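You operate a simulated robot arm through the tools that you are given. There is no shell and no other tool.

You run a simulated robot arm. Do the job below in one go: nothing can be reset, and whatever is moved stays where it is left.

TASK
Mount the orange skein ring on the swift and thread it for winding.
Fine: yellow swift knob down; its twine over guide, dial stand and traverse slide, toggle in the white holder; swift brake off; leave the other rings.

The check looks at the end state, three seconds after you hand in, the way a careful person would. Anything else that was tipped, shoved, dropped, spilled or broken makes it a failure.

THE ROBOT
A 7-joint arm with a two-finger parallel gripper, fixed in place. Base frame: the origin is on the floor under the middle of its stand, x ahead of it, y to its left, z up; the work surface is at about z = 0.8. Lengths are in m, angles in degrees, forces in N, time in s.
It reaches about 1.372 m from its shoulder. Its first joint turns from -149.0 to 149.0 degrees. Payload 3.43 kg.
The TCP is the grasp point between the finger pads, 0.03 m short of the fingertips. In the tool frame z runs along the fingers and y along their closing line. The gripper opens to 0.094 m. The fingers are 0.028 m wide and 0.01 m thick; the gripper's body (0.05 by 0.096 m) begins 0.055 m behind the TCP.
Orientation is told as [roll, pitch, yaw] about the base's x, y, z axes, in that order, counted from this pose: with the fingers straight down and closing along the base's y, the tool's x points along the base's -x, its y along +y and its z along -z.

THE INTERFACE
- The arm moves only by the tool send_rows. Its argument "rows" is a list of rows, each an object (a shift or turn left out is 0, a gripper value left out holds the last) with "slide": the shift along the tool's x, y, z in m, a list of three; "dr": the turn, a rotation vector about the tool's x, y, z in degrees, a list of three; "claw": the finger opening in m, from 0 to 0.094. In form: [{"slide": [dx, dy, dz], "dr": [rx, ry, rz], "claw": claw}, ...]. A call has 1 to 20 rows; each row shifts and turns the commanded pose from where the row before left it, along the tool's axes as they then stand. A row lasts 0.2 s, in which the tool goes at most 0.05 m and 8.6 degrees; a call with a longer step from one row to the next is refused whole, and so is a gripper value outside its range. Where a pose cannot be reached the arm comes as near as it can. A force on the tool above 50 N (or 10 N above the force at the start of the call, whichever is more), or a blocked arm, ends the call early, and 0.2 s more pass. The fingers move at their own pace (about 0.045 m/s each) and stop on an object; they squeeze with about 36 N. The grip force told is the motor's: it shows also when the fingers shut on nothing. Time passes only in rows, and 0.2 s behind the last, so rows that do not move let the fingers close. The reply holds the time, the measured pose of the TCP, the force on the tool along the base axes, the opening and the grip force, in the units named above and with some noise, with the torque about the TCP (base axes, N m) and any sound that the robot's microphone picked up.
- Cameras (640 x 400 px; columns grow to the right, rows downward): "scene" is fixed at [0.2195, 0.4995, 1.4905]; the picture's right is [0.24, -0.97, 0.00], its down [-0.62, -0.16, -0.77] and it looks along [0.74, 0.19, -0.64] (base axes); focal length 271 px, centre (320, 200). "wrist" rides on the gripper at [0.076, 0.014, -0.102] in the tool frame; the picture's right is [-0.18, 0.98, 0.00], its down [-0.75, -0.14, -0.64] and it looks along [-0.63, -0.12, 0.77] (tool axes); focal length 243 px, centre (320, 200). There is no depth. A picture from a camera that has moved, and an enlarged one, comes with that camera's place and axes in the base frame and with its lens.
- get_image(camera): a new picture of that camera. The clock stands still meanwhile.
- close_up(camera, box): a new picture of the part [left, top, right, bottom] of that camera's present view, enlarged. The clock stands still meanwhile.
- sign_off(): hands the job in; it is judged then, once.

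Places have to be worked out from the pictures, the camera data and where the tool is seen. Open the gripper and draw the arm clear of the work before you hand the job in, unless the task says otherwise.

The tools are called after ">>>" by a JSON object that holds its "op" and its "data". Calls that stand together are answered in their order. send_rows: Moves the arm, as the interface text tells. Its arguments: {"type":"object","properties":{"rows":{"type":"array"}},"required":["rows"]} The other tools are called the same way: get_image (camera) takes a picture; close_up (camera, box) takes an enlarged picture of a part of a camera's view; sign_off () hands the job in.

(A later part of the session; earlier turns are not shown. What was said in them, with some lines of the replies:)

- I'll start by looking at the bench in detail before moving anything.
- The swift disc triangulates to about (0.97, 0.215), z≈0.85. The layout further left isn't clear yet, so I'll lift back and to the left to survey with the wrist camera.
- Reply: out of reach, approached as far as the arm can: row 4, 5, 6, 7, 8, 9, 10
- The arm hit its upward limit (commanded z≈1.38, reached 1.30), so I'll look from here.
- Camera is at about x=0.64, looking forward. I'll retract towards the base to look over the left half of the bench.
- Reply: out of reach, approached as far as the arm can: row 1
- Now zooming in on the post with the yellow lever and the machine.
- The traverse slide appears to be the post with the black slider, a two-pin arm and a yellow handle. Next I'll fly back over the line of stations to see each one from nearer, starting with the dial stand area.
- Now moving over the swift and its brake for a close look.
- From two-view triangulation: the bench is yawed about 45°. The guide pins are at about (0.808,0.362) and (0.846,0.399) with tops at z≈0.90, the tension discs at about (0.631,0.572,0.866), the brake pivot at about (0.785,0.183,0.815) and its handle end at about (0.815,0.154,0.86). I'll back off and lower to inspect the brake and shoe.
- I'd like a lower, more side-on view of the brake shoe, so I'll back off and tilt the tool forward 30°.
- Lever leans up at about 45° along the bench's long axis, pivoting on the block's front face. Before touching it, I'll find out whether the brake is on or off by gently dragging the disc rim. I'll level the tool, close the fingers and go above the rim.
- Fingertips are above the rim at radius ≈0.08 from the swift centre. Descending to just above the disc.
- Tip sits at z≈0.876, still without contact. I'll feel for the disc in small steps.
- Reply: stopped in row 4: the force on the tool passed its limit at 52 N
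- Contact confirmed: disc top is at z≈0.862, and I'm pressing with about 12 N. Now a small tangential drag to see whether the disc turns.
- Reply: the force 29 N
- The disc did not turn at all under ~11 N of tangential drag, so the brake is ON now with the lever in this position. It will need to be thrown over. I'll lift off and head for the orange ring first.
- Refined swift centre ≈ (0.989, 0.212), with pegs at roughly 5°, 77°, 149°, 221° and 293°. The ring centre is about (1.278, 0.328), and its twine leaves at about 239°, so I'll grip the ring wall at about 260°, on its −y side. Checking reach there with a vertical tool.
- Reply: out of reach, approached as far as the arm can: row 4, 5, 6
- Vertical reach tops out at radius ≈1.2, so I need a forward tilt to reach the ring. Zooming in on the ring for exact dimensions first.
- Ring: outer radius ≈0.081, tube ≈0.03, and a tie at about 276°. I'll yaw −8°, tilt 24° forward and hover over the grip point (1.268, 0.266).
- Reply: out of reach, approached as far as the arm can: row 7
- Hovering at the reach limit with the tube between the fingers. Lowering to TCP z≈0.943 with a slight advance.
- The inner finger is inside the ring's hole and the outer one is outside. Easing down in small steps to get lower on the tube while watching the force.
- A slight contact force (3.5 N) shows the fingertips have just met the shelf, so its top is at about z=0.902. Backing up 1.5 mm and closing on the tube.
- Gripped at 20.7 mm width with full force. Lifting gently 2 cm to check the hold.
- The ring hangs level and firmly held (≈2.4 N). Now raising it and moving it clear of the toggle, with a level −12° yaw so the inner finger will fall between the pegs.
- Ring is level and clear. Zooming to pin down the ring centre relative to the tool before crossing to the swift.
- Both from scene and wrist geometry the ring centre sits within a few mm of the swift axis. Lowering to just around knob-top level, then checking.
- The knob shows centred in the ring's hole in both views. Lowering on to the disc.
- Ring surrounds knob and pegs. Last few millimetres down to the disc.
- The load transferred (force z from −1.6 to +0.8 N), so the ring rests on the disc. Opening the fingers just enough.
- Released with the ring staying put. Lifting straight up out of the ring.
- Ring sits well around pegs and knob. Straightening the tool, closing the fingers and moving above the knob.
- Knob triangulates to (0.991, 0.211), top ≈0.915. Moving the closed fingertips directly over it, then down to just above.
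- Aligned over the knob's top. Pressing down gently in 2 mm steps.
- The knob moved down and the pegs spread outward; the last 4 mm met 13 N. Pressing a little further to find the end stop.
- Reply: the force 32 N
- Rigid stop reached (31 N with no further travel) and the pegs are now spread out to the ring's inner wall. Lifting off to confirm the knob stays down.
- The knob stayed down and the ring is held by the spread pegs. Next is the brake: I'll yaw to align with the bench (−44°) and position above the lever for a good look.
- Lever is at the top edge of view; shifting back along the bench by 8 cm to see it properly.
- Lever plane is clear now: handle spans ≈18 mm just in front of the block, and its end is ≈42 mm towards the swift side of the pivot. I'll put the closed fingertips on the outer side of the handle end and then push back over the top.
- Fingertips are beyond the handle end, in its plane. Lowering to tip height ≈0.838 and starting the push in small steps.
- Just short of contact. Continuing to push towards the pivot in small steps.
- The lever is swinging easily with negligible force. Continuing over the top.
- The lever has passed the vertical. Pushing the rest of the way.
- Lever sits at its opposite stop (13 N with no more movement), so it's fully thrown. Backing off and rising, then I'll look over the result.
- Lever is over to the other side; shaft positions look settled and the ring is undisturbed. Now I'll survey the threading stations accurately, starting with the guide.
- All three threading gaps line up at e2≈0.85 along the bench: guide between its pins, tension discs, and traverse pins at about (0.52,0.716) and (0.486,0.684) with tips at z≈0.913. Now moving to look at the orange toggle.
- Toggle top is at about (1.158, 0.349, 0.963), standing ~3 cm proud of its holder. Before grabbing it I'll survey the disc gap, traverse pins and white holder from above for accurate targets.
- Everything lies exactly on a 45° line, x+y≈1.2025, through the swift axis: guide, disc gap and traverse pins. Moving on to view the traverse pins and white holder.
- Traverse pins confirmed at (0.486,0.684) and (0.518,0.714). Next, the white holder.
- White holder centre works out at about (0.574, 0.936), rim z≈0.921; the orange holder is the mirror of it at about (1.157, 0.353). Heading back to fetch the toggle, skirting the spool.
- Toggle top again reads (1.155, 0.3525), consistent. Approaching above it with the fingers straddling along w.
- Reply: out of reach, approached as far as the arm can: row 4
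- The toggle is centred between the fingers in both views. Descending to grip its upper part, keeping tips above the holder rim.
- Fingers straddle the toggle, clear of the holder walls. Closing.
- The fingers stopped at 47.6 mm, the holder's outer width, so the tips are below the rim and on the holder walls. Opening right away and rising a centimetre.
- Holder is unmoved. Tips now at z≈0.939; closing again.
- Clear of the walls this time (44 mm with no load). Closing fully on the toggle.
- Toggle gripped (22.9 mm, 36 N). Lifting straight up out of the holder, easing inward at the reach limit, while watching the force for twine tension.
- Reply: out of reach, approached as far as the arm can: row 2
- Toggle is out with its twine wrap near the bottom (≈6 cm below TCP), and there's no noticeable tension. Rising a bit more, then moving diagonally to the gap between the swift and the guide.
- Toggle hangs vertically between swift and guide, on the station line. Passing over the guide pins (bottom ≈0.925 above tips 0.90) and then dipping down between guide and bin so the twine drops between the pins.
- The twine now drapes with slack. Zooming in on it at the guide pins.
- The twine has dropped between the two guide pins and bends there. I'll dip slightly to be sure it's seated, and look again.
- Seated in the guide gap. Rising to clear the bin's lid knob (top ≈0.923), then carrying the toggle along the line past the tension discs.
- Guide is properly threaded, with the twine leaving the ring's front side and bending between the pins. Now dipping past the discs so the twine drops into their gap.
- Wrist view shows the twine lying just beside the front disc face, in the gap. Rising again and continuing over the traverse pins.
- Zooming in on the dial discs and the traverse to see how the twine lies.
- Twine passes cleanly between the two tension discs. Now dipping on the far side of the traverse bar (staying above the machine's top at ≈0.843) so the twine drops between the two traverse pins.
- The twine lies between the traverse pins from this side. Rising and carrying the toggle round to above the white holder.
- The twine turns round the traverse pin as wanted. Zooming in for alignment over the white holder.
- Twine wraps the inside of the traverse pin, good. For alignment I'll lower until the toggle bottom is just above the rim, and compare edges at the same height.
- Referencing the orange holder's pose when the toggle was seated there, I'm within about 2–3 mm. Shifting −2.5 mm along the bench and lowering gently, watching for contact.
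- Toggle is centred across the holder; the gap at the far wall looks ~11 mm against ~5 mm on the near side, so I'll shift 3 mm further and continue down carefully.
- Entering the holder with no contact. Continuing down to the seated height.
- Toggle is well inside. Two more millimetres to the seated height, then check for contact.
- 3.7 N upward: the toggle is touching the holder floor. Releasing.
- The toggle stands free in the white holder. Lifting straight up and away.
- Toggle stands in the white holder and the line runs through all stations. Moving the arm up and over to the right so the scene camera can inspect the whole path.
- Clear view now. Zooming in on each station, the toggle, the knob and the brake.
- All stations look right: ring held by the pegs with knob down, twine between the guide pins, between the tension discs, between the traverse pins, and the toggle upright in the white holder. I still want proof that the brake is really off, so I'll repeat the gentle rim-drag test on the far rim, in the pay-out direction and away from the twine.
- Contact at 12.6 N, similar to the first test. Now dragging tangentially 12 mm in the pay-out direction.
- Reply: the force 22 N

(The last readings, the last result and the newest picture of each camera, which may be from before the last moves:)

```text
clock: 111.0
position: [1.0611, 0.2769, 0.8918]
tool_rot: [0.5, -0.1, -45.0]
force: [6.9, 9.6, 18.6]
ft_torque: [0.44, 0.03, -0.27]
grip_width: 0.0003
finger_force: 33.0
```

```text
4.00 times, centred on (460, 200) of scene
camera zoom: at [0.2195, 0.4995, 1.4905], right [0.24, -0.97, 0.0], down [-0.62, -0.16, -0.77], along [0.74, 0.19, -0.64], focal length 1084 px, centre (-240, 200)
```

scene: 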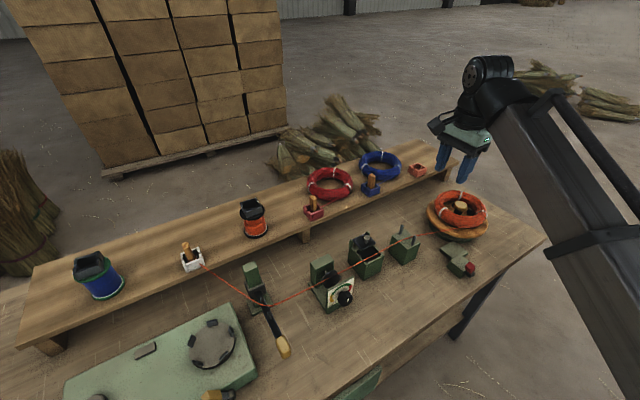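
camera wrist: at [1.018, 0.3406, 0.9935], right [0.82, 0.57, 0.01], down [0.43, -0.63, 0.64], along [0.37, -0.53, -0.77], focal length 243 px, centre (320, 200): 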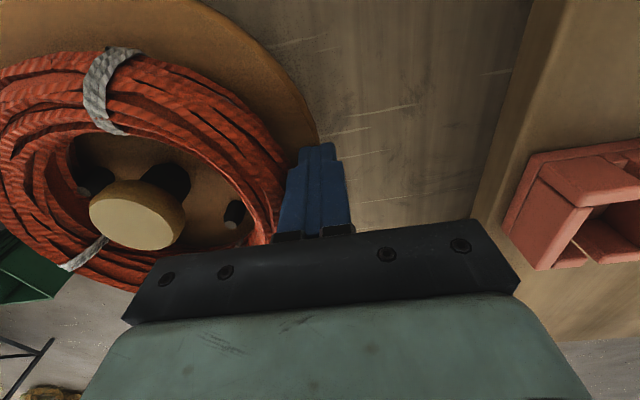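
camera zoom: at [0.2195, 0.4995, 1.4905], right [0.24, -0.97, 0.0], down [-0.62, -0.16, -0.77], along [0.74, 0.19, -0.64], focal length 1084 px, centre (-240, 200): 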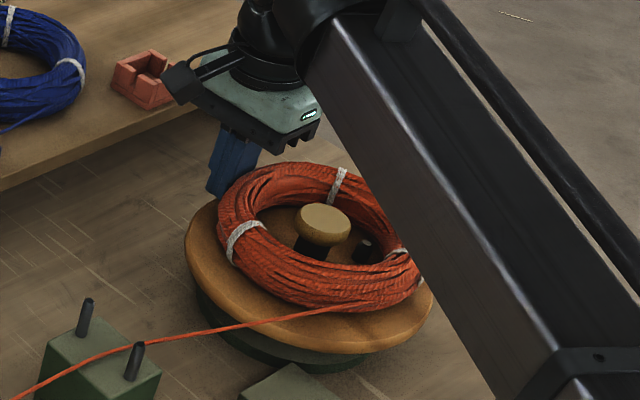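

The ties and pegs turned with the disc this time, so the swift spins freely: the brake is off. Lifting straight off the rim and withdrawing.

>>> {"op": "send_rows", "data": {"rows": [{"slide": [0, 0.001, -0.01]}, {"slide": [0, 0.002, -0.03]}, {"slide": [0, 0, -0.045]}, {"slide": [0, 0, -0.045]}, {"slide": [0.02, -0.02, -0.03]}, {"slide": [0.03, -0.03, 0], "claw": 0.06}, {"slide": [0.03, -0.03, 0]}, {"slide": [0.03, -0.03, 0]}, {"slide": [0.03, -0.03, 0]}, {}]}}

>>> {"op": "get_image", "data": {"camera": "scene"}}

>>> {"op": "close_up", "data": {"camera": "scene", "box": [390, 160, 510, 280]}}

>>> {"op": "close_up", "data": {"camera": "scene", "box": [170, 230, 330, 330]}}

>>> {"op": "get_image", "data": {"camera": "wrist"}}

```text
clock: 113.2
position: [0.8638, 0.278, 1.0508]
tool_rot: [0.3, -0.1, -45.0]
force: [-0.5, -0.8, -0.3]
ft_torque: [-0.01, 0.02, -0.02]
grip_width: 0.06
finger_force: 0.0
```

```text
taken
```

scene: 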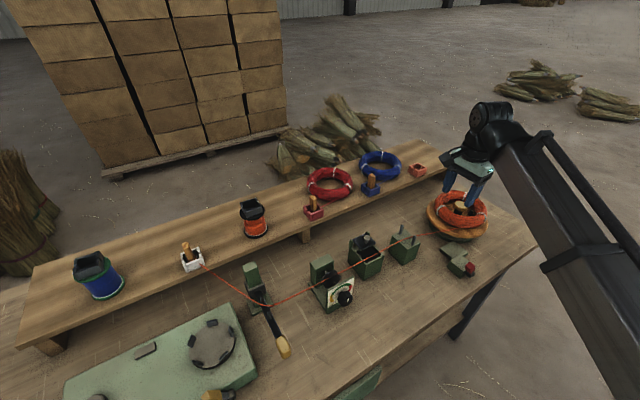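

```text
3.33 times, centred on (450, 220) of scene
camera zoom: at [0.2195, 0.4995, 1.4905], right [0.24, -0.97, 0.0], down [-0.62, -0.16, -0.77], along [0.74, 0.19, -0.64], focal length 903 px, centre (-113, 133)
```

zoom: 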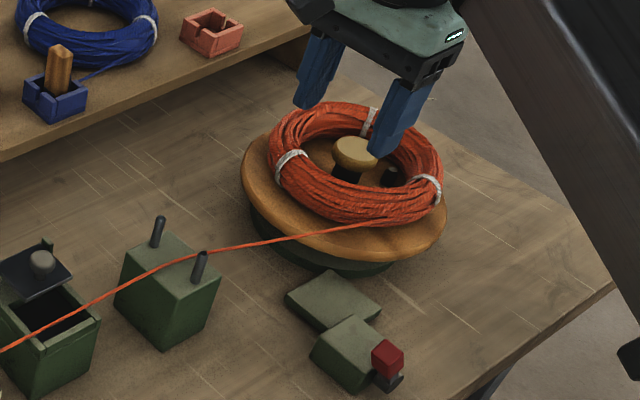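

```text
4.00 times, centred on (250, 280) of scene
camera zoom: at [0.2195, 0.4995, 1.4905], right [0.24, -0.97, 0.0], down [-0.62, -0.16, -0.77], along [0.74, 0.19, -0.64], focal length 1084 px, centre (600, -120)
```

zoom: 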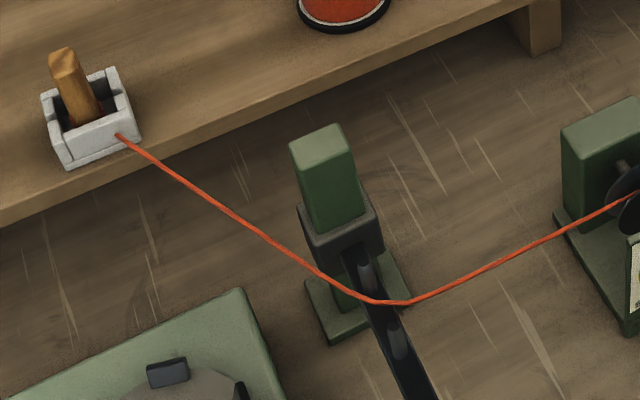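

```text
taken
camera wrist: at [0.8205, 0.3416, 1.152], right [0.82, 0.57, 0.0], down [0.43, -0.63, 0.64], along [0.37, -0.53, -0.77], focal length 243 px, centre (320, 200)
```

wrist: 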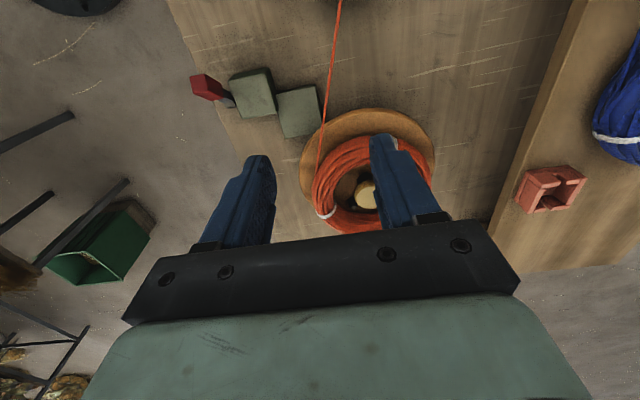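

Everything is intact and the line still runs cleanly through every station. Withdrawing the arm up and off the bench with the gripper open.

>>> {"op": "send_rows", "data": {"rows": [{"slide": [0, 0, -0.04], "claw": 0.094}, {"slide": [0, 0, -0.04]}, {"slide": [0, -0.039, 0]}, {"slide": [0, -0.039, 0]}, {"slide": [0, -0.039, 0]}, {"slide": [0, -0.039, 0]}, {"slide": [0, -0.039, 0]}, {"slide": [0, -0.039, 0]}, {"slide": [0, -0.039, 0]}, {}, {}]}}

>>> {"op": "get_image", "data": {"camera": "scene"}}

>>> {"op": "close_up", "data": {"camera": "scene", "box": [380, 160, 500, 280]}}

>>> {"op": "close_up", "data": {"camera": "scene", "box": [170, 220, 370, 330]}}

```text
clock: 115.6
position: [0.6806, 0.085, 1.1091]
tool_rot: [0.7, -0.5, -45.0]
force: [-1.1, 0.2, -1.0]
ft_torque: [-0.01, -0.01, 0.0]
grip_width: 0.0939
finger_force: 0.2
out of reach, approached as far as the arm can: row 8, 9
```

```text
taken
```

scene: 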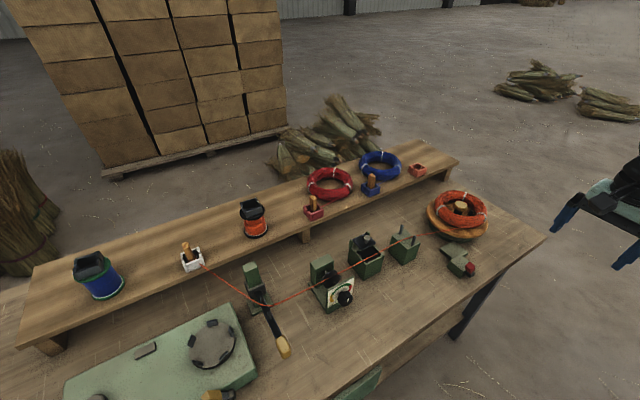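

```text
3.33 times, centred on (440, 220) of scene
camera zoom: at [0.2195, 0.4995, 1.4905], right [0.24, -0.97, 0.0], down [-0.62, -0.16, -0.77], along [0.74, 0.19, -0.64], focal length 903 px, centre (-80, 133)
```

zoom: 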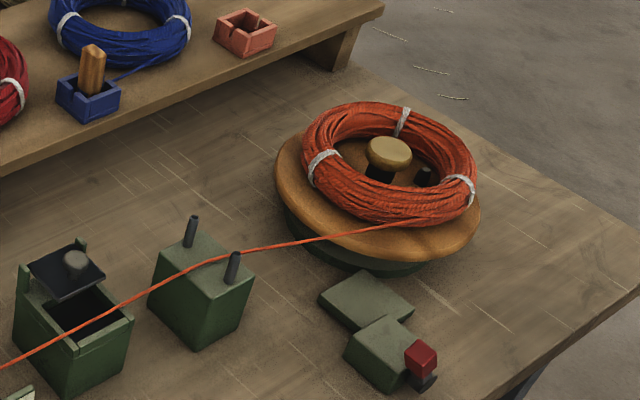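

```text
3.20 times, centred on (270, 275) of scene
camera zoom: at [0.2195, 0.4995, 1.4905], right [0.24, -0.97, 0.0], down [-0.62, -0.16, -0.77], along [0.74, 0.19, -0.64], focal length 867 px, centre (480, -40)
```

zoom: 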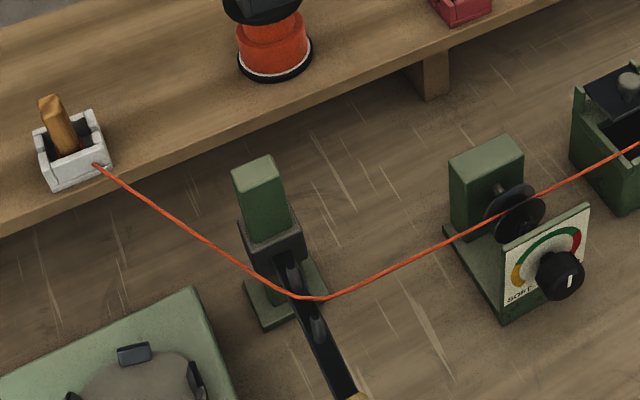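

The arm is off the bench and the gripper is open. The last pictures show:
- the ring on the swift with the knob down
- the brake lever thrown over; the drag test showed the swift turning freely
- the twine between the guide pins, the tension discs and the traverse pins
- the toggle upright in the white holder
- the other rings untouched

Handing in.

>>> {"op": "sign_off", "data": {}}

```text
The job is handed in.
```

The orange ring is mounted on the swift and threaded for winding, and I've handed the job in; no verdict has come back yet.

- **Swift:** The ring sits around the pegs. I pressed the yellow knob down to its stop. It stayed down, and the pegs spread out to the ring's inner wall.
- **Brake:** The brake was on at the start: dragging the disc rim did not turn it. After I threw the lever over, the same drag turned the disc, so the brake is off.
- **Twine:** It runs from the ring between the guide pins, over the open bin, between the two discs on the dial stand, and between the traverse slide's pins.
- **Toggle:** It stands upright in the white holder, resting on the holder floor.
- **Everything else:** The other rings, their toggles, the spools and the bin were not touched. My first try at gripping the toggle closed on the walls of its original holder instead. I released at once, and that holder did not move.

In the pictures the twine appears to pass through the white holder's front wall rather than through its slot. It looked the same in the original holder, so I left it.
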